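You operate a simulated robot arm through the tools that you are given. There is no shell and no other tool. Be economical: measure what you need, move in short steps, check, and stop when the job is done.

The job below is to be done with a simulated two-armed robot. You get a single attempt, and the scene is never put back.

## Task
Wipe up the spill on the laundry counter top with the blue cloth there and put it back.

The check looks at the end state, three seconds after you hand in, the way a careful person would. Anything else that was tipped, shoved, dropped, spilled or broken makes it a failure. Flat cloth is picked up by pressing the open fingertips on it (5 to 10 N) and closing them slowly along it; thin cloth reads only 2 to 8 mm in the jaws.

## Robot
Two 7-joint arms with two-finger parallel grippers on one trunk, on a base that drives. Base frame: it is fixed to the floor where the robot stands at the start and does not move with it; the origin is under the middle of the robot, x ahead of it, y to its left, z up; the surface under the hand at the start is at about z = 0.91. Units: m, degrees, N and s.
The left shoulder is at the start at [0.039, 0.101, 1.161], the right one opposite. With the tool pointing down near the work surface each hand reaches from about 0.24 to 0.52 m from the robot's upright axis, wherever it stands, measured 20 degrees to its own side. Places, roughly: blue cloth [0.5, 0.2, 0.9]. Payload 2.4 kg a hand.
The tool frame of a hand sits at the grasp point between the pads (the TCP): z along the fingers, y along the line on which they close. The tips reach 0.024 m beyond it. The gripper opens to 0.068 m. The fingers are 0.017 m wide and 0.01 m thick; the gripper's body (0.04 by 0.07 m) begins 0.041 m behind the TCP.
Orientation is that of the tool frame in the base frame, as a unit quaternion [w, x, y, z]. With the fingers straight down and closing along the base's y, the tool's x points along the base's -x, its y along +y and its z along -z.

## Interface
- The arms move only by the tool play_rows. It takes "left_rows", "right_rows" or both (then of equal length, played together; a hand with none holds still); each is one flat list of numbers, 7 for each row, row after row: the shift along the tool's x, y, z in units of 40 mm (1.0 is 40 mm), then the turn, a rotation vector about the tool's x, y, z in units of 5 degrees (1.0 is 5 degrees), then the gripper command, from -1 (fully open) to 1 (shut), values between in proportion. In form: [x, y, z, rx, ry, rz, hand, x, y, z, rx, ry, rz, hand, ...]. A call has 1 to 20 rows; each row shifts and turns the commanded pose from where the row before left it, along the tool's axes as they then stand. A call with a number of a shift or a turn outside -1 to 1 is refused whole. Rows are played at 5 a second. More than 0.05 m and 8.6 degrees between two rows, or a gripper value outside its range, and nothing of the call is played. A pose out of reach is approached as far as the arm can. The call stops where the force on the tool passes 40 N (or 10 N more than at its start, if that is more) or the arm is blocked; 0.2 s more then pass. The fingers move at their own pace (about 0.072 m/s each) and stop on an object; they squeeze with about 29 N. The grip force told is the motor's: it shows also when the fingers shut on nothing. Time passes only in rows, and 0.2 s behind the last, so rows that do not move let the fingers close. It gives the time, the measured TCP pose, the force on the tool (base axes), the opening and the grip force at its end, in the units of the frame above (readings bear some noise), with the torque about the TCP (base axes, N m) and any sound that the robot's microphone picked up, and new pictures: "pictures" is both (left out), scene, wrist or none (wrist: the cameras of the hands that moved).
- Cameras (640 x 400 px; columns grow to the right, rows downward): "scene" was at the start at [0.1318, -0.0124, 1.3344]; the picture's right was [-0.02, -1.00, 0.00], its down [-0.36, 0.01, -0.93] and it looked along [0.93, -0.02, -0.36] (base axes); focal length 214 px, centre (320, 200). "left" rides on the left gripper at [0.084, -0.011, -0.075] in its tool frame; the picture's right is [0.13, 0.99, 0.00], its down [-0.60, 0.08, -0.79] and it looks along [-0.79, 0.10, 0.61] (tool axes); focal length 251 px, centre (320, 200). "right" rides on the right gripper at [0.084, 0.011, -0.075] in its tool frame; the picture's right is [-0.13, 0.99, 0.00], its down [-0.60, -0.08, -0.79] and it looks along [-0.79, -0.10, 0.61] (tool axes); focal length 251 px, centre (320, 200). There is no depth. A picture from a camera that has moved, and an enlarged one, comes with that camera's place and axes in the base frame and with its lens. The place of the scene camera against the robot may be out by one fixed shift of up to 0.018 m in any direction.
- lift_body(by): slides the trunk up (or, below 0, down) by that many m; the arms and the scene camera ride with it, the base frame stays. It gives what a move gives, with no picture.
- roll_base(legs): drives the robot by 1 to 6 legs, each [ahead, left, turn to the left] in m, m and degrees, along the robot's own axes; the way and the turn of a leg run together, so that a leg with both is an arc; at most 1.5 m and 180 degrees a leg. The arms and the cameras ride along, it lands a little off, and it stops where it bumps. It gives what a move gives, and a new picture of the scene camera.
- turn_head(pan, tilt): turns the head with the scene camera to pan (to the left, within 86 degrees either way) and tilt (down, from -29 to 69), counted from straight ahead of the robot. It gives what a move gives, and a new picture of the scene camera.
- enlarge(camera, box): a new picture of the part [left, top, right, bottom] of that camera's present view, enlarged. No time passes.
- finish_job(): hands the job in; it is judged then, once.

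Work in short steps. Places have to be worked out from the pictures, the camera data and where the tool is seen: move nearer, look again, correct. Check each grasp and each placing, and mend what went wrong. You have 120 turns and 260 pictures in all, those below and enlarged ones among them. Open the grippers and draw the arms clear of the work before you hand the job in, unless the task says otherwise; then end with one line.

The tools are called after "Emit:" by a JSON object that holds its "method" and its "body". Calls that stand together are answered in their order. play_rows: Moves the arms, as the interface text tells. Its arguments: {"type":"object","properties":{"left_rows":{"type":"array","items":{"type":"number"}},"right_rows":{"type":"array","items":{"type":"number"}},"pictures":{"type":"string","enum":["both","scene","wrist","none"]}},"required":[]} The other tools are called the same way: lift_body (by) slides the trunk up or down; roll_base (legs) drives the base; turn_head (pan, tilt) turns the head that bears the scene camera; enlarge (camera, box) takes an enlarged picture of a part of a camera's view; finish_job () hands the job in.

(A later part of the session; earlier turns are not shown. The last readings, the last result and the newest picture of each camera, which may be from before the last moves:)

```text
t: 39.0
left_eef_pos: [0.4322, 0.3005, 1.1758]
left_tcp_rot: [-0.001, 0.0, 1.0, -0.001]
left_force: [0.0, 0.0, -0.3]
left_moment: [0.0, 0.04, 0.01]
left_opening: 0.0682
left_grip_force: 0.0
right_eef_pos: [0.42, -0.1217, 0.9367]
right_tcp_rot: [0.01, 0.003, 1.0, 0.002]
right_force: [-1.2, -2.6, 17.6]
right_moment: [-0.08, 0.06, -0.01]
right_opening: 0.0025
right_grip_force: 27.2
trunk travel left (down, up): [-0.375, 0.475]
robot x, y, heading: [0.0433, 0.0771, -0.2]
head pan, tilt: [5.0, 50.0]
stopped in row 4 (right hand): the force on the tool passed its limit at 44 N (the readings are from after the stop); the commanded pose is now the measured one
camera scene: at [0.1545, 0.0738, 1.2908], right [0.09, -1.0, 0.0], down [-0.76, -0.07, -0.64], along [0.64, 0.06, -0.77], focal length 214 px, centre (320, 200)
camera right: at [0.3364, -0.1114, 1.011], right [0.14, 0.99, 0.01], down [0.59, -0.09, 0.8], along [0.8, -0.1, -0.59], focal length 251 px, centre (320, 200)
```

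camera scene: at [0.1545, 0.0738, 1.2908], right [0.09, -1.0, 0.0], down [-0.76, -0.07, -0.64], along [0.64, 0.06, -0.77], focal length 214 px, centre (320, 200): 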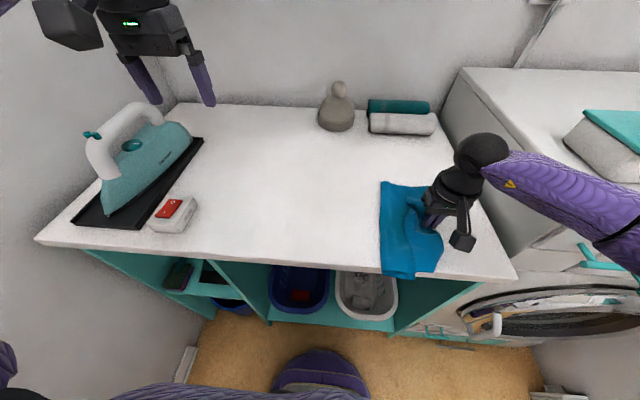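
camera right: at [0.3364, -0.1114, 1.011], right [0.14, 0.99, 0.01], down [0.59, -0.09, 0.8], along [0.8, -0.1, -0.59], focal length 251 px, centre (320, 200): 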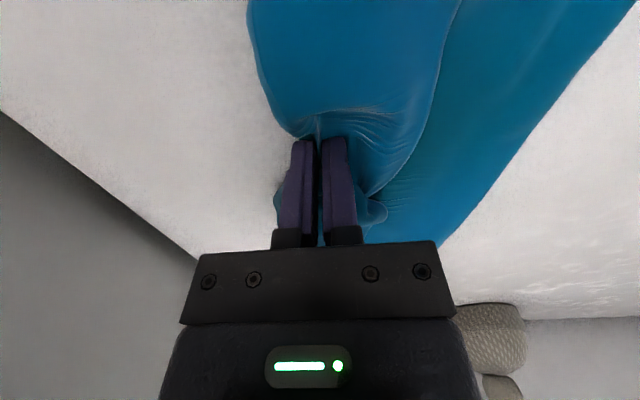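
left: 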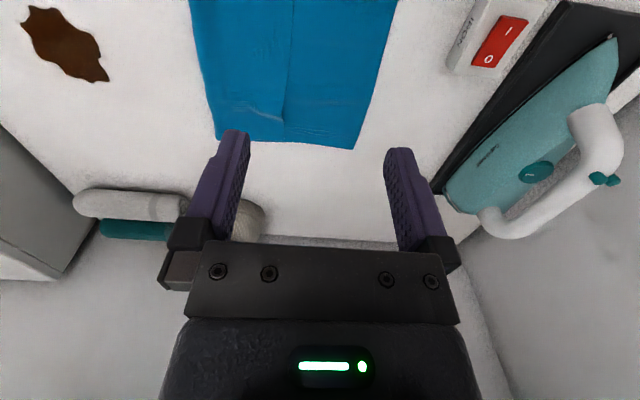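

Counter behind looks clean. I ease 1 mm and continue back outward along y≈-0.10, then left lane.

Emit:
{"method": "play_rows", "body": {"right_rows": [0, 0.3, -0.025, 0, 0, 0, 1, 0, 0.2, 0, 0, 0, 0, 1, -0.4, 0, 0, 0, 0, 0, 1, -0.4, 0, 0, 0, 0, 0, 1, -0.4, 0, 0, 0, 0, 0, 1, -0.4, 0, 0, 0, 0, 0, 1, -0.4, 0, 0, 0, 0, 0, 1, -0.4, 0, 0, 0, 0, 0, 1, 0, 0.3, 0, 0, 0, 0, 1, 0, 0.3, 0, 0, 0, 0, 1, 0.4, 0, 0, 0, 0, 0, 1, 0.4, 0, 0, 0, 0, 0, 1, 0.4, 0, 0, 0, 0, 0, 1, 0.4, 0, 0, 0, 0, 0, 1, 0.4, 0, 0, 0, 0, 0, 1]}}

```text
t: 42.2
left_eef_pos: [0.4335, 0.3003, 1.1764]
left_tcp_rot: [0.001, 0.0, 1.0, 0.001]
left_force: [-0.1, 0.0, 0.1]
left_moment: [0.01, -0.04, 0.0]
left_opening: 0.0679
left_grip_force: 0.0
right_eef_pos: [0.4385, -0.0783, 0.9372]
right_tcp_rot: [0.008, 0.003, 1.0, 0.002]
right_force: [2.1, -0.2, 7.8]
right_moment: [-0.02, -0.06, -0.08]
right_opening: 0.0029
right_grip_force: 26.8
trunk travel left (down, up): [-0.375, 0.475]
robot x, y, heading: [0.0438, 0.0799, 0.2]
head pan, tilt: [5.0, 50.0]
camera scene: at [0.1557, 0.0735, 1.2909], right [0.09, -1.0, 0.0], down [-0.76, -0.07, -0.64], along [0.64, 0.06, -0.77], focal length 214 px, centre (320, 200)
camera right: at [0.3537, -0.0672, 1.0115], right [0.13, 0.99, 0.01], down [0.59, -0.09, 0.8], along [0.8, -0.1, -0.6], focal length 251 px, centre (320, 200)
```

scene: 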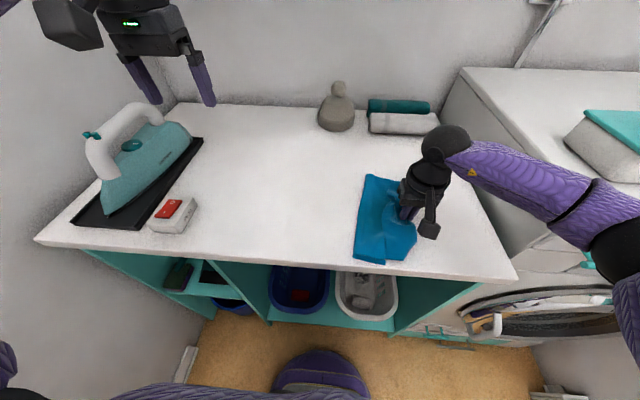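
right: 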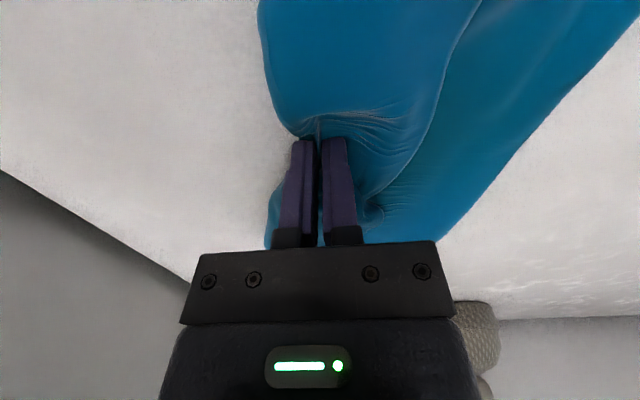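

Lifting the cloth to the left to inspect the counter.

Emit:
{"method": "play_rows", "body": {"right_rows": [0, 0, -0.7, 0, 0, 0, 1, 0, 0.6, -0.7, 0, 0, 0, 1, 0, 0.8, -0.7, 0, 0, 0, 1, 0, 0.8, -0.5, 0, 0, 0, 1, 0, 0.8, 0, 0, 0, 0, 1, 0, 0.8, 0, 0, 0, 0, 1], "pictures": "wrist"}}

Emit:
{"method": "enlarge", "body": {"camera": "scene", "box": [340, 150, 480, 270]}}

```text
t: 43.6
left_eef_pos: [0.4326, 0.3005, 1.1757]
left_tcp_rot: [-0.001, 0.0, 1.0, 0.0]
left_force: [-0.6, 0.3, -0.6]
left_moment: [-0.02, -0.02, 0.05]
left_opening: 0.0681
left_grip_force: 0.1
right_eef_pos: [0.4368, 0.0737, 1.0408]
right_tcp_rot: [0.008, 0.003, 1.0, 0.002]
right_force: [-0.5, -0.1, -1.2]
right_moment: [0.01, 0.0, 0.0]
right_opening: 0.003
right_grip_force: 26.6
trunk travel left (down, up): [-0.375, 0.475]
robot x, y, heading: [0.0364, 0.0789, 0.0]
head pan, tilt: [5.0, 50.0]
camera right: at [0.3533, 0.0838, 1.1155], right [0.13, 0.99, 0.01], down [0.59, -0.09, 0.8], along [0.8, -0.1, -0.6], focal length 251 px, centre (320, 200)
```

right: 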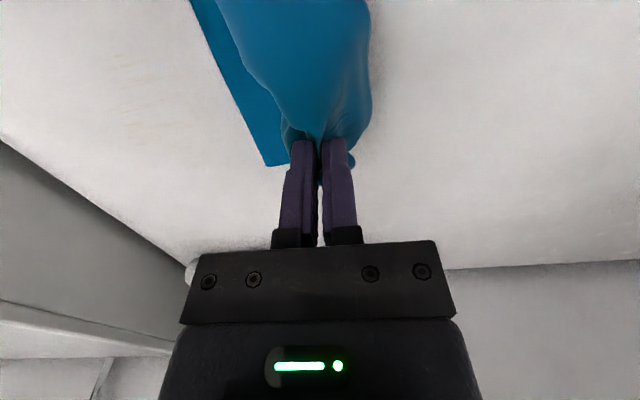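

```text
3.33 times, centred on (410, 210) of scene
camera zoom: at [0.1558, 0.0738, 1.2908], right [0.09, -1.0, 0.0], down [-0.76, -0.07, -0.64], along [0.64, 0.06, -0.77], focal length 715 px, centre (20, 167)
```

zoom: 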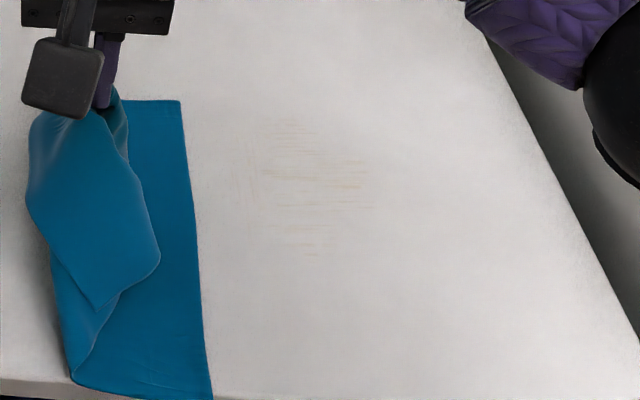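

Very faint streaks remain at x 0.42–0.53, y -0.065…-0.135. One more pressed set of lanes along x, closely spaced; first bring the cloth back over.

Emit:
{"method": "play_rows", "body": {"right_rows": [0, -0.8, 0, 0, 0, 0, 1, 0, -0.9, 0, 0, 0, 0, 1, 0, -0.9, 0.5, 0, 0, 0, 1, 0, -0.9, 0.7, 0, 0, 0, 1, 0.1, -0.3, 0.7, 0, 0, 0, 1, 0.2, 0, 0.55, 0, 0, 0, 1, 0, 0, 0.1, 0, 0, 0, 1, 0, 0, 0, 0, 0, 0, 1]}}

```text
t: 45.4
left_eef_pos: [0.4333, 0.302, 1.1758]
left_tcp_rot: [0.001, 0.0, 1.0, 0.0]
left_force: [0.4, -0.4, -0.1]
left_moment: [-0.01, -0.01, 0.02]
left_opening: 0.068
left_grip_force: 0.0
right_eef_pos: [0.4255, -0.0797, 0.9392]
right_tcp_rot: [0.008, 0.003, 1.0, 0.003]
right_force: [-0.8, 0.8, 2.1]
right_moment: [0.02, -0.01, -0.01]
right_opening: 0.0027
right_grip_force: 26.6
trunk travel left (down, up): [-0.375, 0.475]
robot x, y, heading: [0.0389, 0.0812, 0.0]
head pan, tilt: [5.0, 50.0]
camera scene: at [0.1556, 0.0736, 1.2908], right [0.09, -1.0, 0.0], down [-0.76, -0.07, -0.64], along [0.64, 0.06, -0.77], focal length 214 px, centre (320, 200)
camera right: at [0.3407, -0.0685, 1.0135], right [0.13, 0.99, 0.01], down [0.59, -0.09, 0.8], along [0.8, -0.1, -0.6], focal length 251 px, centre (320, 200)
```

scene: 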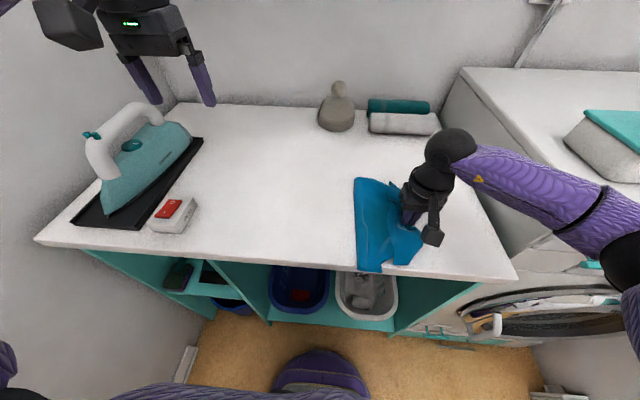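
right: 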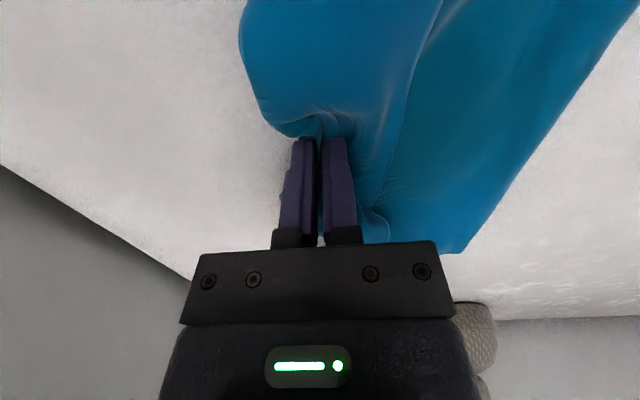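

Contact begins; pressing 2.5 mm more and running lanes.

Emit:
{"method": "play_rows", "body": {"right_rows": [0, 0, 0.06, 0, 0, 0, 1, -0.45, 0, 0, 0, 0, 0, 1, -0.45, 0, 0, 0, 0, 0, 1, -0.45, 0, 0, 0, 0, 0, 1, -0.45, 0, 0, 0, 0, 0, 1, -0.45, 0, 0, 0, 0, 0, 1, -0.45, 0, 0, 0, 0, 0, 1, 0, -0.4, 0, 0, 0, 0, 1, 0.45, 0, 0, 0, 0, 0, 1, 0.45, 0, 0, 0, 0, 0, 1, 0.45, 0, 0, 0, 0, 0, 1, 0.45, 0, 0, 0, 0, 0, 1, 0.45, 0, 0, 0, 0, 0, 1, 0.45, 0, 0, 0, 0, 0, 1, 0, -0.4, 0, 0, 0, 0, 1, -0.45, 0, 0, 0, 0, 0, 1, -0.45, 0, 0, 0, 0, 0, 1, -0.45, 0, 0, 0, 0, 0, 1, -0.45, 0, 0, 0, 0, 0, 1, -0.45, 0, 0, 0, 0, 0, 1], "pictures": "wrist"}}

```text
t: 49.6
left_eef_pos: [0.4317, 0.3002, 1.1752]
left_tcp_rot: [0.0, 0.0, 1.0, -0.001]
left_force: [-0.3, 0.5, 0.6]
left_moment: [-0.02, -0.03, 0.0]
left_opening: 0.0682
left_grip_force: 0.0
right_eef_pos: [0.515, -0.1105, 0.9382]
right_tcp_rot: [0.008, 0.003, 1.0, 0.003]
right_force: [-1.3, 0.7, 4.1]
right_moment: [0.05, 0.04, 0.0]
right_opening: 0.0026
right_grip_force: 26.9
trunk travel left (down, up): [-0.375, 0.475]
robot x, y, heading: [0.0421, 0.0789, -0.3]
head pan, tilt: [5.0, 50.0]
camera right: at [0.4317, -0.099, 1.0124], right [0.13, 0.99, 0.01], down [0.59, -0.09, 0.8], along [0.8, -0.1, -0.6], focal length 251 px, centre (320, 200)
```

right: 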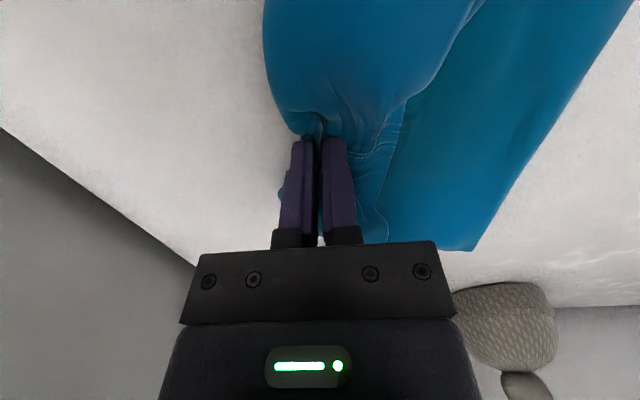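

Force varied; I press 2 mm more and run back through the lanes.

Emit:
{"method": "play_rows", "body": {"right_rows": [0, -0.3, 0.05, 0, 0, 0, 1, 0.45, 0, 0, 0, 0, 0, 1, 0.45, 0, 0, 0, 0, 0, 1, 0.45, 0, 0, 0, 0, 0, 1, 0.45, 0, 0, 0, 0, 0, 1, 0.45, 0, 0, 0, 0, 0, 1, 0, 0.4, 0, 0, 0, 0, 1, -0.45, 0, 0, 0, 0, 0, 1, -0.45, 0, 0, 0, 0, 0, 1, -0.45, 0, 0, 0, 0, 0, 1, -0.45, 0, 0, 0, 0, 0, 1, -0.45, 0, 0, 0, 0, 0, 1, 0, 0.5, 0, 0, 0, 0, 1, 0.45, 0, 0, 0, 0, 0, 1, 0.45, 0, 0, 0, 0, 0, 1, 0.45, 0, 0, 0, 0, 0, 1, 0.45, 0, 0, 0, 0, 0, 1, 0.45, 0, 0, 0, 0, 0, 1], "pictures": "wrist"}}

```text
t: 50.7
left_eef_pos: [0.4326, 0.3002, 1.1753]
left_tcp_rot: [0.0, 0.0, 1.0, -0.001]
left_force: [0.2, 0.1, -0.4]
left_moment: [0.02, -0.02, 0.0]
left_opening: 0.068
left_grip_force: 0.0
right_eef_pos: [0.4608, -0.1207, 0.9369]
right_tcp_rot: [0.012, 0.002, 1.0, 0.004]
right_force: [-0.1, -0.2, 16.5]
right_moment: [0.06, -0.04, -0.01]
right_opening: 0.0028
right_grip_force: 27.1
trunk travel left (down, up): [-0.375, 0.475]
robot x, y, heading: [0.0396, 0.0808, -0.2]
head pan, tilt: [5.0, 50.0]
stopped in row 5 (right hand): the force on the tool passed its limit at 42 N (the readings are from after the stop); the commanded pose is now the measured one
camera right: at [0.376, -0.1097, 1.011], right [0.14, 0.99, 0.01], down [0.58, -0.09, 0.81], along [0.8, -0.1, -0.59], focal length 251 px, centre (320, 200)
```

right: 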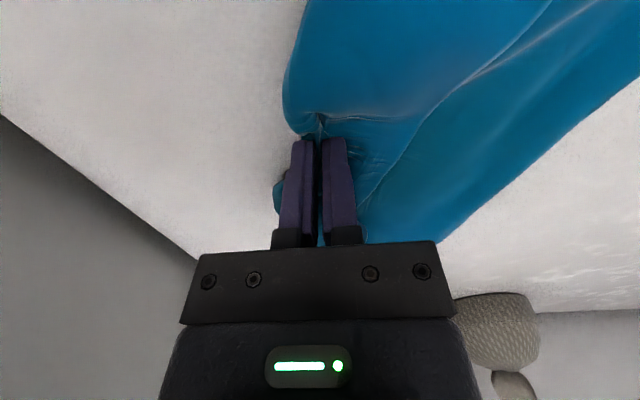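

Continuing near and then outward at y≈-0.10, -0.08 (easing slightly while moving near).

Emit:
{"method": "play_rows", "body": {"right_rows": [0.45, 0, -0.03, 0, 0, 0, 1, 0.45, 0, -0.01, 0, 0, 0, 1, 0, 0.4, 0, 0, 0, 0, 1, -0.45, 0, 0, 0, 0, 0, 1, -0.45, 0, 0, 0, 0, 0, 1, -0.45, 0, 0.01, 0, 0, 0, 1, -0.45, 0, 0.01, 0, 0, 0, 1, -0.45, 0, 0.01, 0, 0, 0, 1, -0.45, 0, 0.01, 0, 0, 0, 1, 0, 0.45, 0, 0, 0, 0, 1, 0.45, 0, 0, 0, 0, 0, 1, 0.45, 0, -0.01, 0, 0, 0, 1, 0.45, 0, -0.01, 0, 0, 0, 1, 0.45, 0, -0.01, 0, 0, 0, 1, 0.45, 0, -0.01, 0, 0, 0, 1, 0.45, 0, -0.01, 0, 0, 0, 1], "pictures": "none"}}

Emit:
{"method": "play_rows", "body": {"right_rows": [0, 0, -0.7, 0, 0, 0, 1, 0, 0.6, -0.7, 0, 0, 0, 1, 0, 0.8, -0.7, 0, 0, 0, 1, 0, 0.8, -0.5, 0, 0, 0, 1, 0, 0.8, 0, 0, 0, 0, 1, 0, 0.8, 0, 0, 0, 0, 1], "pictures": "wrist"}}

Emit:
{"method": "enlarge", "body": {"camera": "scene", "box": [340, 150, 480, 270]}}

```text
t: 54.1
left_eef_pos: [0.4337, 0.3005, 1.1753]
left_tcp_rot: [0.001, 0.0, 1.0, 0.0]
left_force: [0.6, 0.5, 0.2]
left_moment: [0.0, 0.01, -0.01]
left_opening: 0.0679
left_grip_force: 0.1
right_eef_pos: [0.4231, -0.086, 0.9371]
right_tcp_rot: [0.011, 0.003, 1.0, 0.003]
right_force: [2.2, -0.1, 7.6]
right_moment: [0.02, -0.11, -0.01]
right_opening: 0.0027
right_grip_force: 26.7
trunk travel left (down, up): [-0.375, 0.475]
robot x, y, heading: [0.0416, 0.0788, 0.2]
head pan, tilt: [5.0, 50.0]
```

```text
t: 55.5
left_eef_pos: [0.4343, 0.3005, 1.1753]
left_tcp_rot: [-0.002, 0.0, 1.0, -0.001]
left_force: [-0.4, -0.1, 0.9]
left_moment: [0.02, 0.0, 0.01]
left_opening: 0.0678
left_grip_force: 0.0
right_eef_pos: [0.4233, 0.0656, 1.0405]
right_tcp_rot: [0.011, 0.004, 1.0, 0.004]
right_force: [0.0, 0.3, -0.6]
right_moment: [0.01, 0.01, 0.0]
right_opening: 0.003
right_grip_force: 26.7
trunk travel left (down, up): [-0.375, 0.475]
robot x, y, heading: [0.0389, 0.0773, 0.0]
head pan, tilt: [5.0, 50.0]
camera right: at [0.3387, 0.0766, 1.1151], right [0.14, 0.99, 0.01], down [0.59, -0.09, 0.81], along [0.8, -0.1, -0.59], focal length 251 px, centre (320, 200)
```

right: 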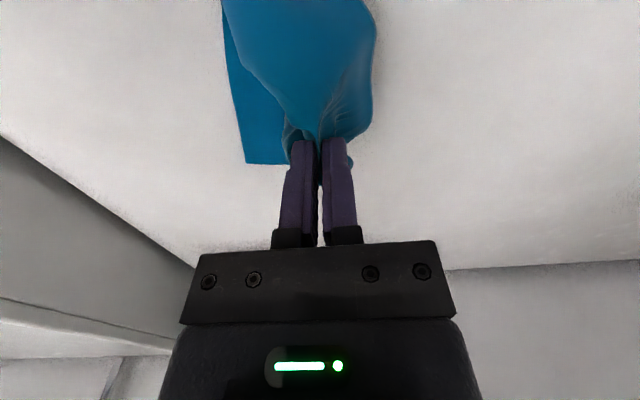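

```text
3.33 times, centred on (410, 210) of scene
camera zoom: at [0.156, 0.0738, 1.2908], right [0.09, -1.0, 0.0], down [-0.76, -0.07, -0.64], along [0.64, 0.06, -0.77], focal length 715 px, centre (20, 167)
```

zoom: 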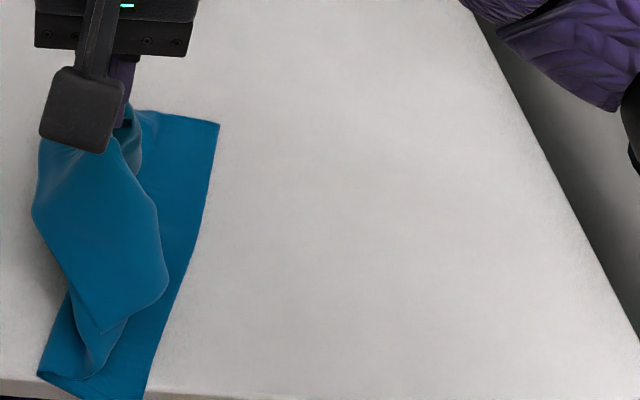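

Counter is clean. Now lifting the cloth fully so it hangs free and unfolds.

Emit:
{"method": "play_rows", "body": {"right_rows": [0, 0, -0.8, 0, 0, 0, 1, 0, 0, -0.8, 0, 0, 0, 1, 0, 0, -0.8, 0, 0, 0, 1, 0, 0, -0.8, 0, 0, 0, 1, 0, 0, -0.8, 0, 0, 0, 1, 0, 0, 0, 0, 0, 0, 1, 0, 0, 0, 0, 0, 0, 1]}}

```text
t: 57.1
left_eef_pos: [0.4328, 0.3002, 1.1758]
left_tcp_rot: [0.0, -0.001, 1.0, 0.0]
left_force: [0.5, -0.2, -0.3]
left_moment: [-0.02, -0.03, -0.03]
left_opening: 0.0681
left_grip_force: 0.1
right_eef_pos: [0.421, 0.0646, 1.2031]
right_tcp_rot: [0.01, 0.002, 1.0, 0.003]
right_force: [0.4, 0.4, 0.1]
right_moment: [0.02, -0.01, -0.01]
right_opening: 0.0026
right_grip_force: 27.1
trunk travel left (down, up): [-0.375, 0.475]
robot x, y, heading: [0.0426, 0.0762, -0.1]
head pan, tilt: [5.0, 50.0]
camera scene: at [0.156, 0.0735, 1.2908], right [0.09, -1.0, 0.0], down [-0.76, -0.07, -0.64], along [0.64, 0.06, -0.77], focal length 214 px, centre (320, 200)
camera right: at [0.3361, 0.0751, 1.2766], right [0.13, 0.99, 0.01], down [0.59, -0.09, 0.81], along [0.8, -0.1, -0.59], focal length 251 px, centre (320, 200)
```

scene: 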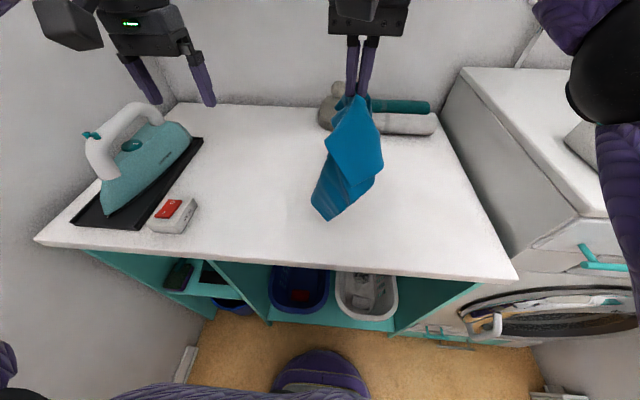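
right: 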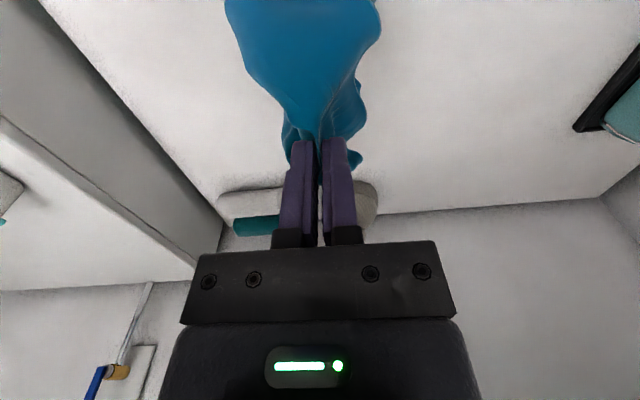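

Cloth hangs freely. I move the left hand out of the way (left/up) and carry the cloth left to y≈0.23.

Emit:
{"method": "play_rows", "body": {"left_rows": [0, 0.5, -0.6, 0, 0, 0, -1, 0, 0.5, -0.6, 0, 0, 0, -1, 0, 0.5, -0.6, 0, 0, 0, -1, 0, 0.5, -0.6, 0, 0, 0, -1, 0, 0, 0, 0, 0, 0, -1, 0, 0, 0, 0, 0, 0, -1, 0, 0, 0, 0, 0, 0, -1, 0, 0, 0, 0, 0, 0, -1, 0, 0, 0, 0, 0, 0, -1, 0, 0, 0, 0, 0, 0, -1], "right_rows": [0, 0, 0, 0, 0, 0, 1, 0, 0, 0, 0, 0, 0, 1, 0, 0.7, 0, 0, 0, 0, 1, 0, 0.7, 0, 0, 0, 0, 1, 0, 0.7, 0, 0, 0, 0, 1, 0, 0.7, 0, 0, 0, 0, 1, 0, 0.7, 0, 0, 0, 0, 1, 0, 0.6, 0, 0, 0, 0, 1, 0, 0, 0, 0, 0, 0, 1, 0, 0, 0, 0, 0, 0, 1]}}

```text
t: 58.0
left_eef_pos: [0.4366, 0.3602, 1.2465]
left_tcp_rot: [0.003, -0.012, 1.0, -0.005]
left_force: [2.5, -2.9, -2.8]
left_moment: [0.28, -0.05, 0.33]
left_opening: 0.0677
left_grip_force: 0.0
left hand out of reach, approached as far as the arm can: row 4
right_eef_pos: [0.4197, 0.0923, 1.2027]
right_tcp_rot: [0.01, 0.003, 1.0, 0.003]
right_force: [0.6, 0.2, 0.5]
right_moment: [0.02, 0.03, -0.03]
right_opening: 0.0027
right_grip_force: 27.1
trunk travel left (down, up): [-0.375, 0.475]
robot x, y, heading: [0.038, 0.0756, 0.1]
head pan, tilt: [5.0, 50.0]
stopped in row 4 (left hand): the force on the tool passed its limit at 123 N (the readings are from after the stop); the commanded pose is now the measured one
camera scene: at [0.1562, 0.0731, 1.2908], right [0.09, -1.0, 0.0], down [-0.76, -0.07, -0.64], along [0.64, 0.06, -0.77], focal length 214 px, centre (320, 200)
camera right: at [0.3357, 0.1028, 1.2769], right [0.13, 0.99, 0.01], down [0.59, -0.09, 0.81], along [0.8, -0.1, -0.59], focal length 251 px, centre (320, 200)
camera left: at [0.3506, 0.3472, 1.3207], right [-0.15, 0.99, -0.01], down [0.6, 0.1, 0.8], along [0.79, 0.12, -0.6], focal length 251 px, centre (320, 200)
```

scene: 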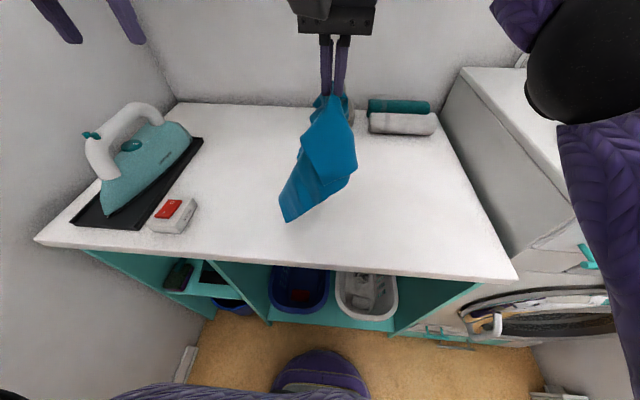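
right: 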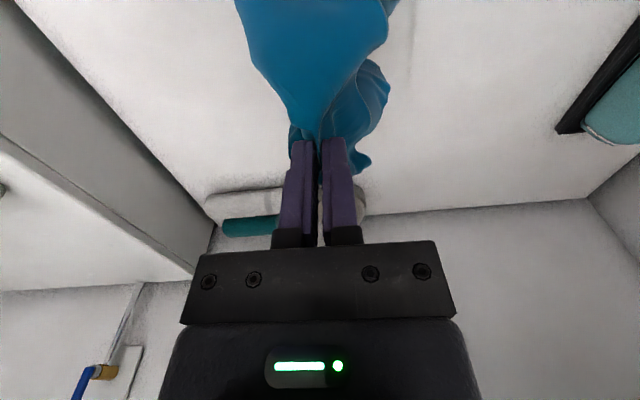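
left: 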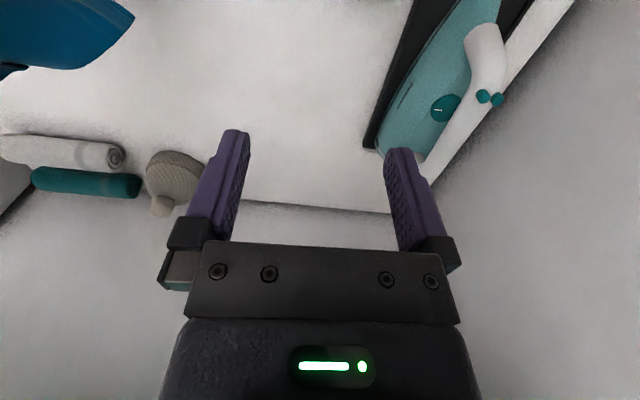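

The left arm hit its limit, but it's now clear enough. I carry the cloth on left to y≈0.21.

Emit:
{"method": "play_rows", "body": {"right_rows": [0, 0.6, 0, 0, 0, 0, 1, 0, 0.6, 0, 0, 0, 0, 1, 0, 0.6, 0, 0, 0, 0, 1, 0, 0.6, 0, 0, 0, 0, 1, 0, 0.6, 0, 0, 0, 0, 1, 0, 0, 0, 0, 0, 0, 1, 0, 0, 0, 0, 0, 0, 1, 0, 0, 0, 0, 0, 0, 1]}}

```text
t: 59.8
left_eef_pos: [0.4357, 0.3611, 1.2462]
left_tcp_rot: [0.004, -0.011, 1.0, -0.005]
left_force: [4.9, -2.0, -3.2]
left_moment: [0.14, 0.06, 0.19]
left_opening: 0.068
left_grip_force: 0.0
right_eef_pos: [0.4033, 0.1812, 1.1946]
right_tcp_rot: [0.011, 0.002, 1.0, 0.003]
right_force: [0.9, -0.3, 0.7]
right_moment: [-0.04, -0.02, -0.01]
right_opening: 0.003
right_grip_force: 26.6
right hand out of reach, approached as far as the arm can: row 3, 4, 5
trunk travel left (down, up): [-0.375, 0.475]
robot x, y, heading: [0.0407, 0.0827, 0.2]
head pan, tilt: [5.0, 50.0]
camera scene: at [0.156, 0.0736, 1.2908], right [0.09, -1.0, 0.0], down [-0.76, -0.07, -0.64], along [0.64, 0.06, -0.77], focal length 214 px, centre (320, 200)
camera right: at [0.3186, 0.1918, 1.2678], right [0.14, 0.99, 0.01], down [0.59, -0.09, 0.81], along [0.8, -0.1, -0.59], focal length 251 px, centre (320, 200)
```

scene: 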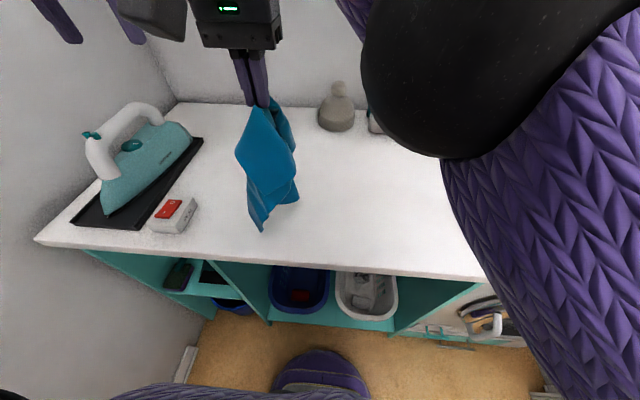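
right: 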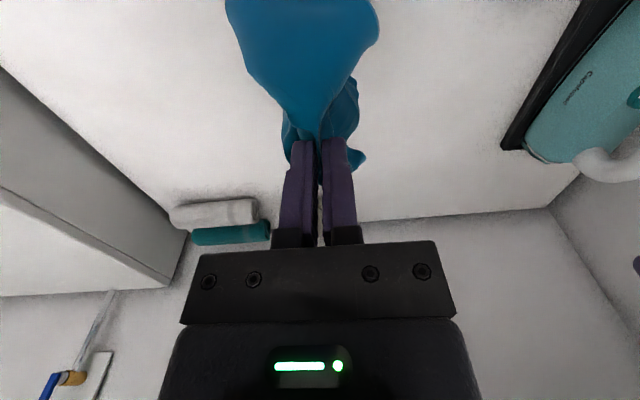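

I lay the cloth down by lowering while drawing the hand right, so it unrolls flat; I can then shift it with both hands.

Emit:
{"method": "play_rows", "body": {"right_rows": [-0.2, 0, 0.75, 0, 0, 0, 1, -0.2, -0.6, 0.75, 0, 0, 0, 1, -0.2, -0.6, 0.75, 0, 0, 0, 1, -0.2, -0.6, 0.75, 0, 0, 0, 1, -0.2, -0.6, 0.75, 0, 0, 0, 1, -0.2, -0.6, 0.75, 0, 0, 0, 1, -0.2, -0.6, 0.65, 0, 0, 0, 1, -0.2, -0.6, 0.4, 0, 0, 0, 1, 0, -0.6, 0.2, 0, 0, 0, 1, 0, -0.5, 0.1, 0, 0, 0, 1, 0, 0, 0, 0, 0, 0, 1]}}

```text
t: 62.2
left_eef_pos: [0.4357, 0.3608, 1.2463]
left_tcp_rot: [0.004, -0.012, 1.0, -0.005]
left_force: [5.3, -1.0, -3.3]
left_moment: [0.2, 0.08, 0.18]
left_opening: 0.0681
left_grip_force: 0.1
right_eef_pos: [0.4695, -0.0294, 0.9589]
right_tcp_rot: [0.01, 0.003, 1.0, 0.004]
right_force: [-0.8, 0.2, 0.0]
right_moment: [0.0, 0.02, -0.02]
right_opening: 0.0027
right_grip_force: 26.4
trunk travel left (down, up): [-0.375, 0.475]
robot x, y, heading: [0.0385, 0.0733, -0.0]
head pan, tilt: [5.0, 50.0]
camera scene: at [0.156, 0.0735, 1.2908], right [0.09, -1.0, 0.0], down [-0.76, -0.07, -0.64], along [0.64, 0.06, -0.77], focal length 214 px, centre (320, 200)
camera right: at [0.3841, -0.0188, 1.0333], right [0.14, 0.99, 0.01], down [0.59, -0.09, 0.81], along [0.8, -0.1, -0.59], focal length 251 px, centre (320, 200)
```

scene: 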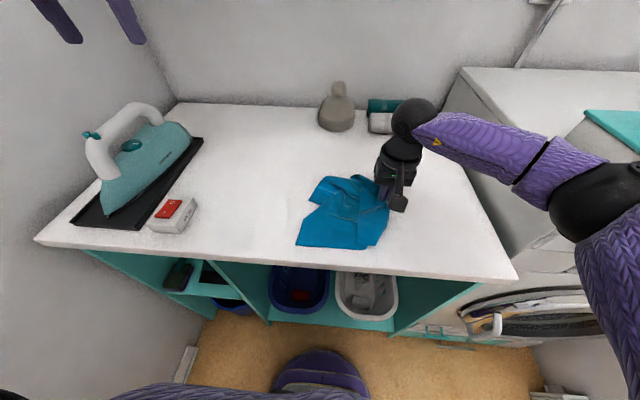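
right: 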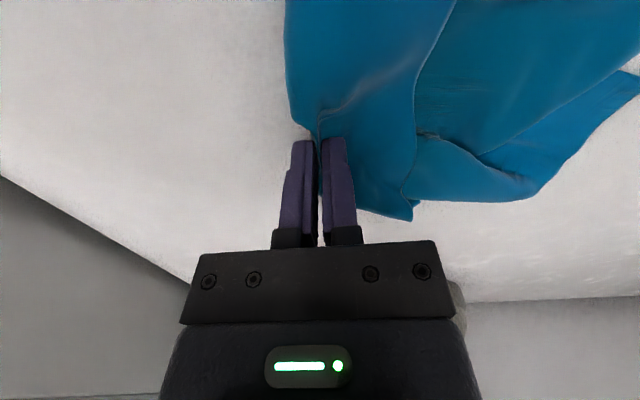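

Emit:
{"method": "enlarge", "body": {"camera": "scene", "box": [270, 150, 430, 270]}}

```text
3.33 times, centred on (350, 210) of scene
camera zoom: at [0.156, 0.0735, 1.2908], right [0.09, -1.0, 0.0], down [-0.76, -0.07, -0.64], along [0.64, 0.06, -0.77], focal length 715 px, centre (220, 167)
```

zoom: 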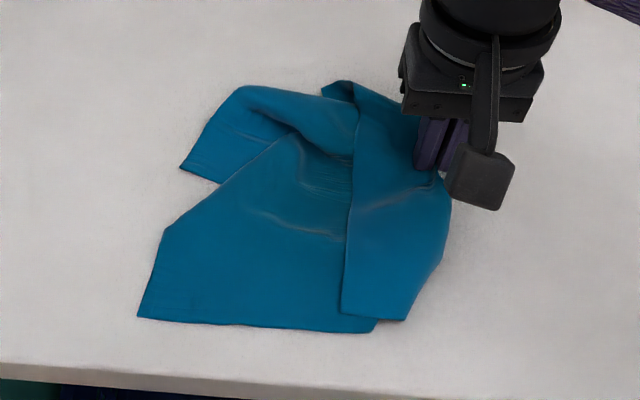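

A strip along the right edge is folded over, and the far-left corner is doubled. I set it down, release and look before tidying.

Emit:
{"method": "play_rows", "body": {"right_rows": [0, 0, 0.35, 0, 0, 0, 1, 0, 0, 0.1, 0, 0, 0, 1, 0, 0, 0, 0, 0, 0, 0.5, 0, 0, 0, 0, 0, 0, 0.3, 0, 0, -0.6, 0, 0, 0, 0.3, 0, 0, -0.9, 0, 0, 0, 0.3, 0, -0.6, -0.9, 0, 0, 0, 0.3, 0, -0.9, -0.6, 0, 0, 0, 0.3, 0, -0.9, 0, 0, 0, 0, 0.3]}}

Emit:
{"method": "enlarge", "body": {"camera": "scene", "box": [270, 150, 430, 270]}}

```text
t: 64.2
left_eef_pos: [0.4369, 0.3607, 1.2462]
left_tcp_rot: [0.004, -0.012, 1.0, -0.004]
left_force: [5.6, -2.2, -3.6]
left_moment: [0.17, 0.08, 0.23]
left_opening: 0.0677
left_grip_force: 0.1
right_eef_pos: [0.4689, -0.1278, 1.0628]
right_tcp_rot: [0.01, 0.002, 1.0, 0.004]
right_force: [0.1, -1.3, -0.3]
right_moment: [-0.02, 0.0, -0.01]
right_opening: 0.024
right_grip_force: 0.1
trunk travel left (down, up): [-0.375, 0.475]
robot x, y, heading: [0.0395, 0.0756, -0.1]
head pan, tilt: [5.0, 50.0]
camera scene: at [0.156, 0.0731, 1.2908], right [0.09, -1.0, 0.0], down [-0.76, -0.07, -0.64], along [0.64, 0.06, -0.77], focal length 214 px, centre (320, 200)
camera right: at [0.3844, -0.1162, 1.1368], right [0.13, 0.99, 0.01], down [0.59, -0.09, 0.8], along [0.8, -0.1, -0.59], focal length 251 px, centre (320, 200)
```

scene: 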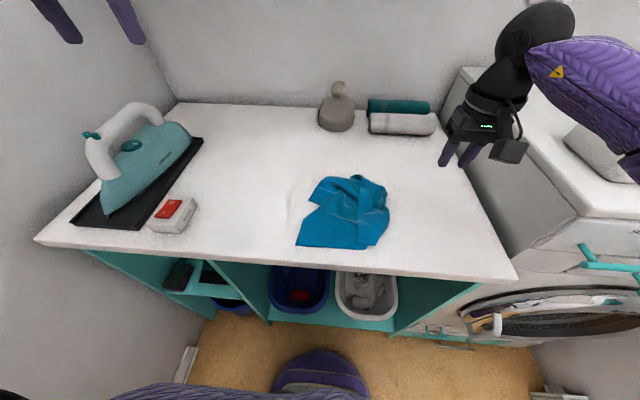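
right: 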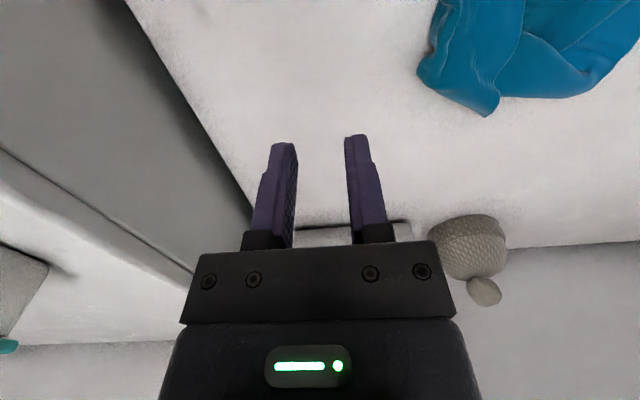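

```text
3.33 times, centred on (350, 210) of scene
camera zoom: at [0.156, 0.0731, 1.2908], right [0.09, -1.0, 0.0], down [-0.76, -0.07, -0.64], along [0.64, 0.06, -0.77], focal length 715 px, centre (220, 167)
```

zoom: 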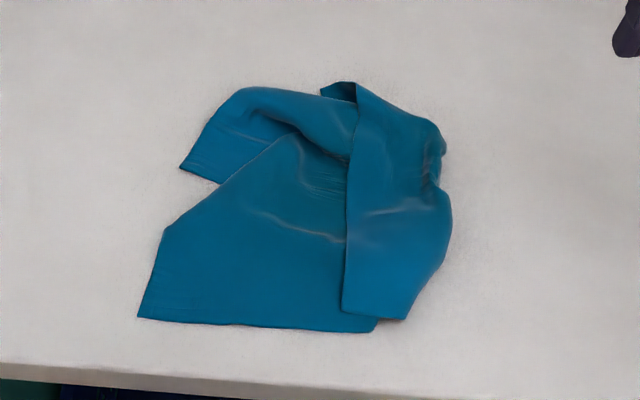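

The right strip is folded over on top (free edge at y≈0.015, fold at y≈-0.05). I'll pinch its top layer near the free edge and flip it right.

Emit:
{"method": "play_rows", "body": {"right_rows": [0.3, 0.75, 0, 0, 0, 0, 0.4, 0.3, 0.75, 0, 0, 0, 0, 0.4, 0, 0.75, 0.5, 0, 0, 0, 0.4, 0, 0.8, 0.7, 0, 0, 0, 0.4, 0, 0, 0.7, 0, 0, 0, 0.4, 0, 0, 0.7, 0, 0, 0, 0.4, 0, 0, 0.2, 0, 0, 0, 0.4, 0, 0, 0, 0, 0, 0, 0.4]}}

```text
t: 66.0
left_eef_pos: [0.4356, 0.3607, 1.2459]
left_tcp_rot: [0.003, -0.011, 1.0, -0.004]
left_force: [6.4, -1.2, -3.3]
left_moment: [0.17, 0.13, 0.23]
left_opening: 0.068
left_grip_force: 0.0
right_eef_pos: [0.4474, -0.002, 0.9494]
right_tcp_rot: [0.011, 0.004, 1.0, 0.003]
right_force: [0.5, 0.5, 0.3]
right_moment: [0.0, 0.01, 0.03]
right_opening: 0.0205
right_grip_force: 0.0
trunk travel left (down, up): [-0.375, 0.475]
robot x, y, heading: [0.0421, 0.0744, 0.4]
head pan, tilt: [5.0, 50.0]
camera scene: at [0.156, 0.0734, 1.2908], right [0.09, -1.0, 0.0], down [-0.76, -0.07, -0.64], along [0.64, 0.06, -0.77], focal length 214 px, centre (320, 200)
camera right: at [0.3629, 0.0084, 1.0235], right [0.14, 0.99, 0.01], down [0.59, -0.09, 0.81], along [0.8, -0.1, -0.59], focal length 251 px, centre (320, 200)
```

scene: 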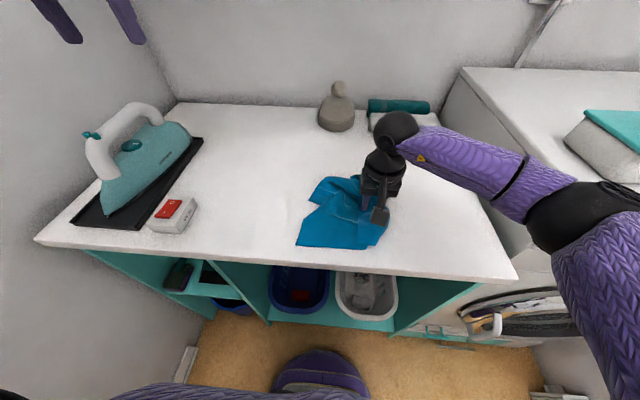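
right: 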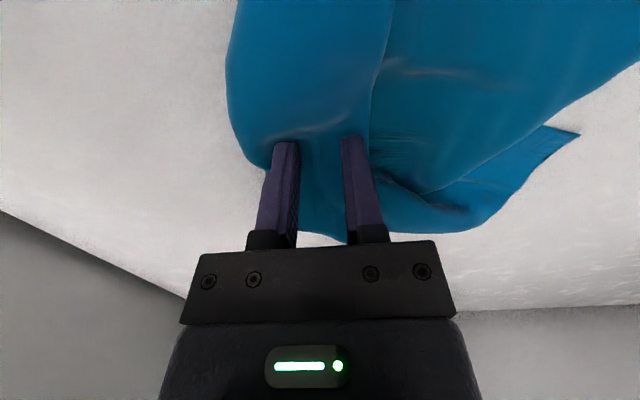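

Both fingers are over the flap, right at its free edge. Shifting 3 mm right and lowering gently.

Emit:
{"method": "play_rows", "body": {"right_rows": [0, -0.08, 0.12, 0, 0, 0, 0.4, 0, 0, 0.06, 0, 0, 0, 0.4, 0, 0, 0, 0, 0, 0, 0.4], "pictures": "none"}}

Emit:
{"method": "play_rows", "body": {"right_rows": [0, 0, 0.06, 0, 0, 0, 0.4, 0, 0, 0, 0, 0, 0, 0.4], "pictures": "none"}}

```text
t: 66.8
left_eef_pos: [0.4373, 0.3607, 1.2465]
left_tcp_rot: [0.003, -0.012, 1.0, -0.005]
left_force: [6.3, -2.3, -3.5]
left_moment: [0.14, 0.11, 0.2]
left_opening: 0.068
left_grip_force: 0.0
right_eef_pos: [0.4474, -0.0059, 0.942]
right_tcp_rot: [0.011, 0.003, 1.0, 0.003]
right_force: [0.0, 0.0, 0.5]
right_moment: [-0.01, -0.02, -0.01]
right_opening: 0.0204
right_grip_force: 0.0
trunk travel left (down, up): [-0.375, 0.475]
robot x, y, heading: [0.0402, 0.0755, 0.1]
head pan, tilt: [5.0, 50.0]
```

```text
t: 67.4
left_eef_pos: [0.436, 0.3613, 1.245]
left_tcp_rot: [0.004, -0.011, 1.0, -0.004]
left_force: [4.7, -1.0, -3.6]
left_moment: [0.17, 0.08, 0.21]
left_opening: 0.068
left_grip_force: 0.1
right_eef_pos: [0.4487, -0.0056, 0.9404]
right_tcp_rot: [0.01, 0.003, 1.0, 0.003]
right_force: [0.6, 0.3, 0.8]
right_moment: [0.01, 0.02, -0.02]
right_opening: 0.0204
right_grip_force: 0.3
trunk travel left (down, up): [-0.375, 0.475]
robot x, y, heading: [0.0392, 0.0755, -0.0]
head pan, tilt: [5.0, 50.0]
```

Emit:
{"method": "play_rows", "body": {"right_rows": [0, 0, 0.05, 0, 0, 0, 0.4, 0, 0, 0, 0, 0, 0, 0.4], "pictures": "none"}}

```text
t: 68.0
left_eef_pos: [0.4354, 0.36, 1.2467]
left_tcp_rot: [0.003, -0.012, 1.0, -0.005]
left_force: [6.3, -1.3, -4.1]
left_moment: [0.13, 0.1, 0.18]
left_opening: 0.0679
left_grip_force: 0.0
right_eef_pos: [0.4482, -0.0063, 0.9371]
right_tcp_rot: [0.011, 0.002, 1.0, 0.004]
right_force: [0.1, 0.1, -0.1]
right_moment: [-0.01, -0.03, 0.02]
right_opening: 0.0206
right_grip_force: 0.1
trunk travel left (down, up): [-0.375, 0.475]
robot x, y, heading: [0.0425, 0.0781, -0.0]
head pan, tilt: [5.0, 50.0]
```

Still no contact; a little lower.

Emit:
{"method": "play_rows", "body": {"right_rows": [0, 0, 0.04, 0, 0, 0, 0.4, 0, 0, 0, 0, 0, 0, 0.4], "pictures": "none"}}

```text
t: 68.6
left_eef_pos: [0.4346, 0.3603, 1.2464]
left_tcp_rot: [0.004, -0.011, 1.0, -0.005]
left_force: [5.4, -1.8, -4.0]
left_moment: [0.13, 0.11, 0.18]
left_opening: 0.0681
left_grip_force: 0.0
right_eef_pos: [0.4459, -0.0052, 0.937]
right_tcp_rot: [0.012, 0.003, 1.0, 0.004]
right_force: [1.5, -0.8, 7.6]
right_moment: [-0.13, -0.01, 0.02]
right_opening: 0.0205
right_grip_force: 0.1
trunk travel left (down, up): [-0.375, 0.475]
robot x, y, heading: [0.0389, 0.0792, -0.1]
head pan, tilt: [5.0, 50.0]
```

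7.6 N contact. Closing slowly, then lifting a few cm to see what was caught.

Emit:
{"method": "play_rows", "body": {"right_rows": [0, 0, 0, 0, 0, 0, 0.55, 0, 0, 0, 0, 0, 0, 0.7, 0, 0, 0, 0, 0, 0, 0.85, 0, 0, 0, 0, 0, 0, 1, 0, 0, 0, 0, 0, 0, 1, 0, 0, 0, 0, 0, 0, 1, 0, 0, -0.4, 0, 0, 0, 1, 0, 0, -0.6, 0, 0, 0, 1, 0, 0, 0, 0, 0, 0, 1]}}

Emit:
{"method": "enlarge", "body": {"camera": "scene", "box": [270, 150, 430, 270]}}

```text
t: 70.6
left_eef_pos: [0.4353, 0.3601, 1.2467]
left_tcp_rot: [0.004, -0.011, 1.0, -0.004]
left_force: [6.1, -1.5, -3.4]
left_moment: [0.22, 0.08, 0.22]
left_opening: 0.0681
left_grip_force: 0.1
right_eef_pos: [0.4491, -0.0066, 0.9772]
right_tcp_rot: [0.011, 0.004, 1.0, 0.004]
right_force: [0.2, 0.0, -0.7]
right_moment: [-0.01, 0.01, 0.0]
right_opening: 0.0013
right_grip_force: 25.1
trunk travel left (down, up): [-0.375, 0.475]
robot x, y, heading: [0.0391, 0.076, 0.1]
head pan, tilt: [5.0, 50.0]
camera scene: at [0.156, 0.0735, 1.2908], right [0.09, -1.0, 0.0], down [-0.76, -0.07, -0.64], along [0.64, 0.06, -0.77], focal length 214 px, centre (320, 200)
camera right: at [0.3635, 0.0041, 1.0501], right [0.14, 0.99, 0.01], down [0.59, -0.09, 0.81], along [0.8, -0.1, -0.59], focal length 251 px, centre (320, 200)
```

scene: 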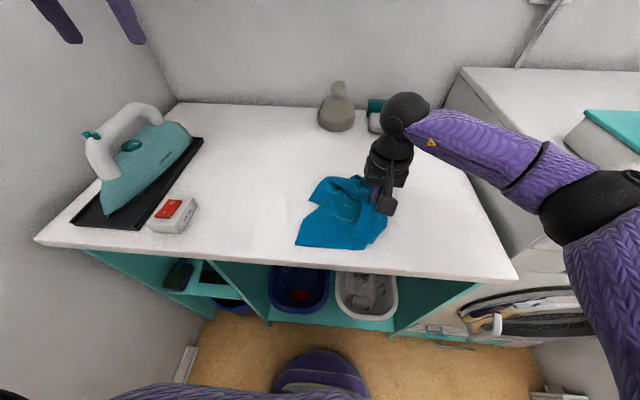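
right: 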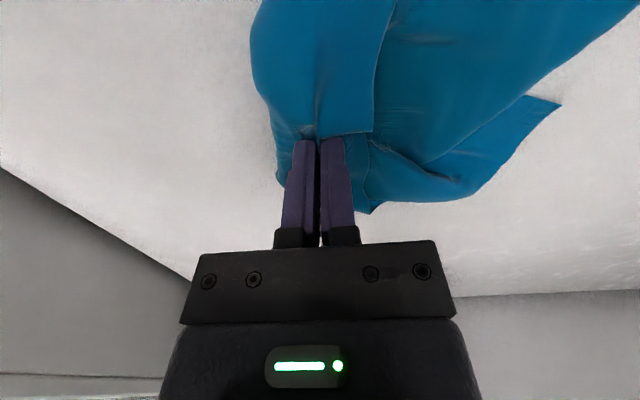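

```text
3.33 times, centred on (350, 210) of scene
camera zoom: at [0.156, 0.0735, 1.2908], right [0.09, -1.0, 0.0], down [-0.76, -0.07, -0.64], along [0.64, 0.06, -0.77], focal length 715 px, centre (220, 167)
```

zoom: 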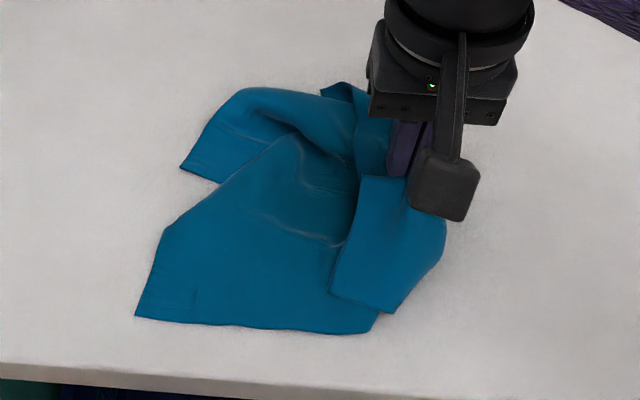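

Only the flap was caught. I flip it over to the right in an arc and lower.

Emit:
{"method": "play_rows", "body": {"right_rows": [0, -0.2, -0.6, 0, 0, 0, 1, 0, -0.6, -0.3, 0, 0, 0, 1, 0, -0.7, 0, 0, 0, 0, 1, 0, -0.7, 0.2, 0, 0, 0, 1, 0, -0.6, 0.6, 0, 0, 0, 1, 0, -0.4, 0.6, 0, 0, 0, 1, 0, -0.2, 0.3, 0, 0, 0, 1, 0, 0, 0, 0, 0, 0, 1]}}

Emit:
{"method": "enlarge", "body": {"camera": "scene", "box": [270, 150, 430, 270]}}

```text
t: 72.4
left_eef_pos: [0.4362, 0.3612, 1.2462]
left_tcp_rot: [0.003, -0.011, 1.0, -0.004]
left_force: [5.1, -1.2, -3.5]
left_moment: [0.2, 0.08, 0.21]
left_opening: 0.0679
left_grip_force: 0.1
right_eef_pos: [0.446, -0.1411, 0.9426]
right_tcp_rot: [0.01, 0.003, 1.0, 0.003]
right_force: [0.7, 0.9, 0.3]
right_moment: [0.03, 0.0, -0.01]
right_opening: 0.0009
right_grip_force: 25.4
trunk travel left (down, up): [-0.375, 0.475]
robot x, y, heading: [0.0379, 0.0774, -0.0]
head pan, tilt: [5.0, 50.0]
camera scene: at [0.156, 0.0734, 1.2908], right [0.09, -1.0, 0.0], down [-0.76, -0.07, -0.64], along [0.64, 0.06, -0.77], focal length 214 px, centre (320, 200)
camera right: at [0.3613, -0.1307, 1.0168], right [0.13, 0.99, 0.01], down [0.59, -0.09, 0.81], along [0.8, -0.1, -0.59], focal length 251 px, centre (320, 200)
```

scene: 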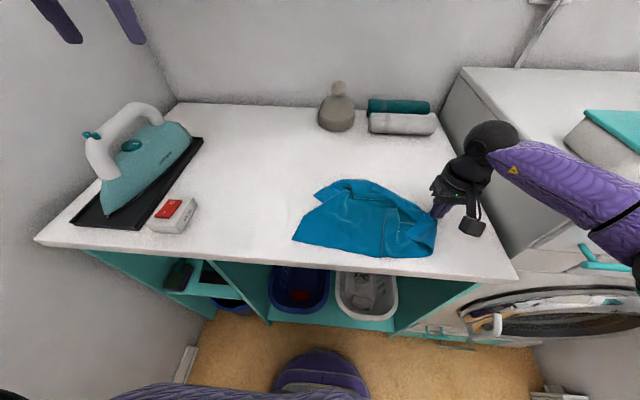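
right: 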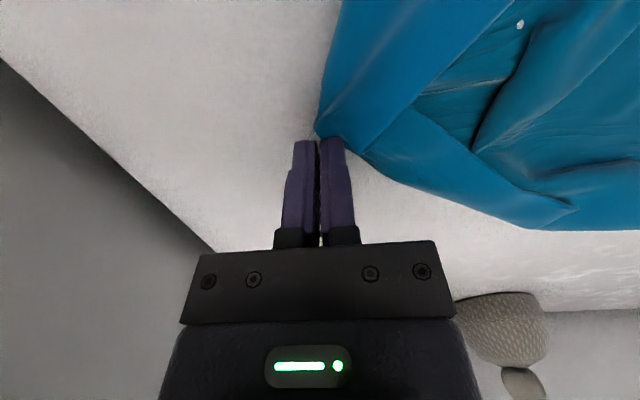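

```text
3.33 times, centred on (350, 210) of scene
camera zoom: at [0.156, 0.0734, 1.2908], right [0.09, -1.0, 0.0], down [-0.76, -0.07, -0.64], along [0.64, 0.06, -0.77], focal length 715 px, centre (220, 167)
```

zoom: 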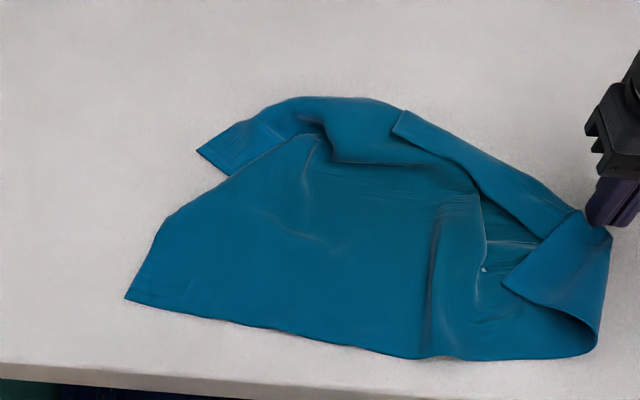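

The flap unfolded. Keeping the right grip, I bring the left hand over the far-left corner of the cloth (≈(0.50, 0.10)) to pull out the remaining pleat.

Emit:
{"method": "play_rows", "body": {"left_rows": [-0.17, -0.7, 0.6, 0, 0, 0, 0.4, -0.17, -0.7, 0.7, 0, 0, 0, 0.4, -0.17, -0.7, 0.7, 0, 0, 0, 0.4, -0.17, -0.7, 0.7, 0, 0, 0, 0.4, -0.17, -0.7, 0.7, 0, 0, 0, 0.4, -0.17, -0.7, 0.7, 0, 0, 0, 0.4, -0.17, -0.7, 0.7, 0, 0, 0, 0.4, -0.17, -0.7, 0.7, 0, 0, 0, 0.4, -0.17, -0.7, 0.7, 0, 0, 0, 0.4, 0, 0, 0, 0, 0, 0, 0.4]}}

```text
t: 74.6
left_eef_pos: [0.5027, 0.1055, 1.0001]
left_tcp_rot: [0.003, -0.012, 1.0, -0.003]
left_force: [-0.4, -0.6, 0.1]
left_moment: [0.01, 0.03, 0.0]
left_opening: 0.0202
left_grip_force: 0.0
right_eef_pos: [0.4458, -0.1415, 0.9429]
right_tcp_rot: [0.01, 0.003, 1.0, 0.004]
right_force: [0.1, -0.3, 0.2]
right_moment: [0.05, 0.03, -0.03]
right_opening: 0.0012
right_grip_force: 25.7
trunk travel left (down, up): [-0.375, 0.475]
robot x, y, heading: [0.0395, 0.0797, 0.2]
head pan, tilt: [5.0, 50.0]
camera scene: at [0.1561, 0.0732, 1.2908], right [0.09, -1.0, 0.0], down [-0.76, -0.07, -0.64], along [0.64, 0.06, -0.77], focal length 214 px, centre (320, 200)
camera left: at [0.4183, 0.0921, 1.0742], right [-0.15, 0.99, -0.01], down [0.6, 0.1, 0.8], along [0.79, 0.12, -0.6], focal length 251 px, centre (320, 200)
```

scene: 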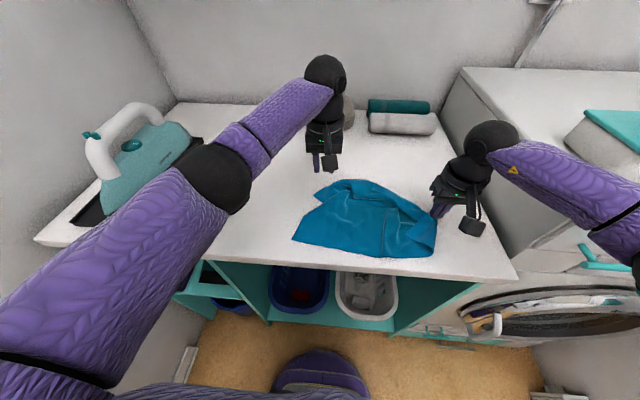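
left: 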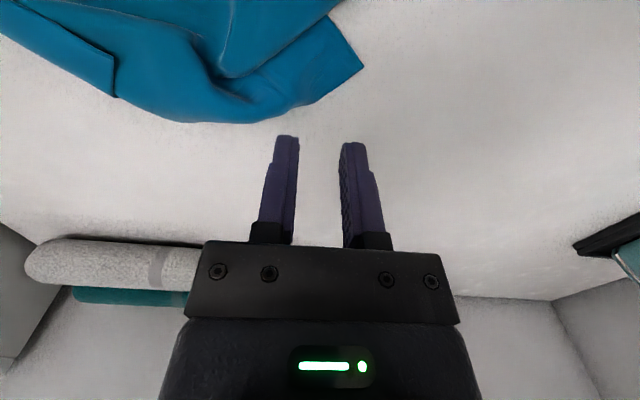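

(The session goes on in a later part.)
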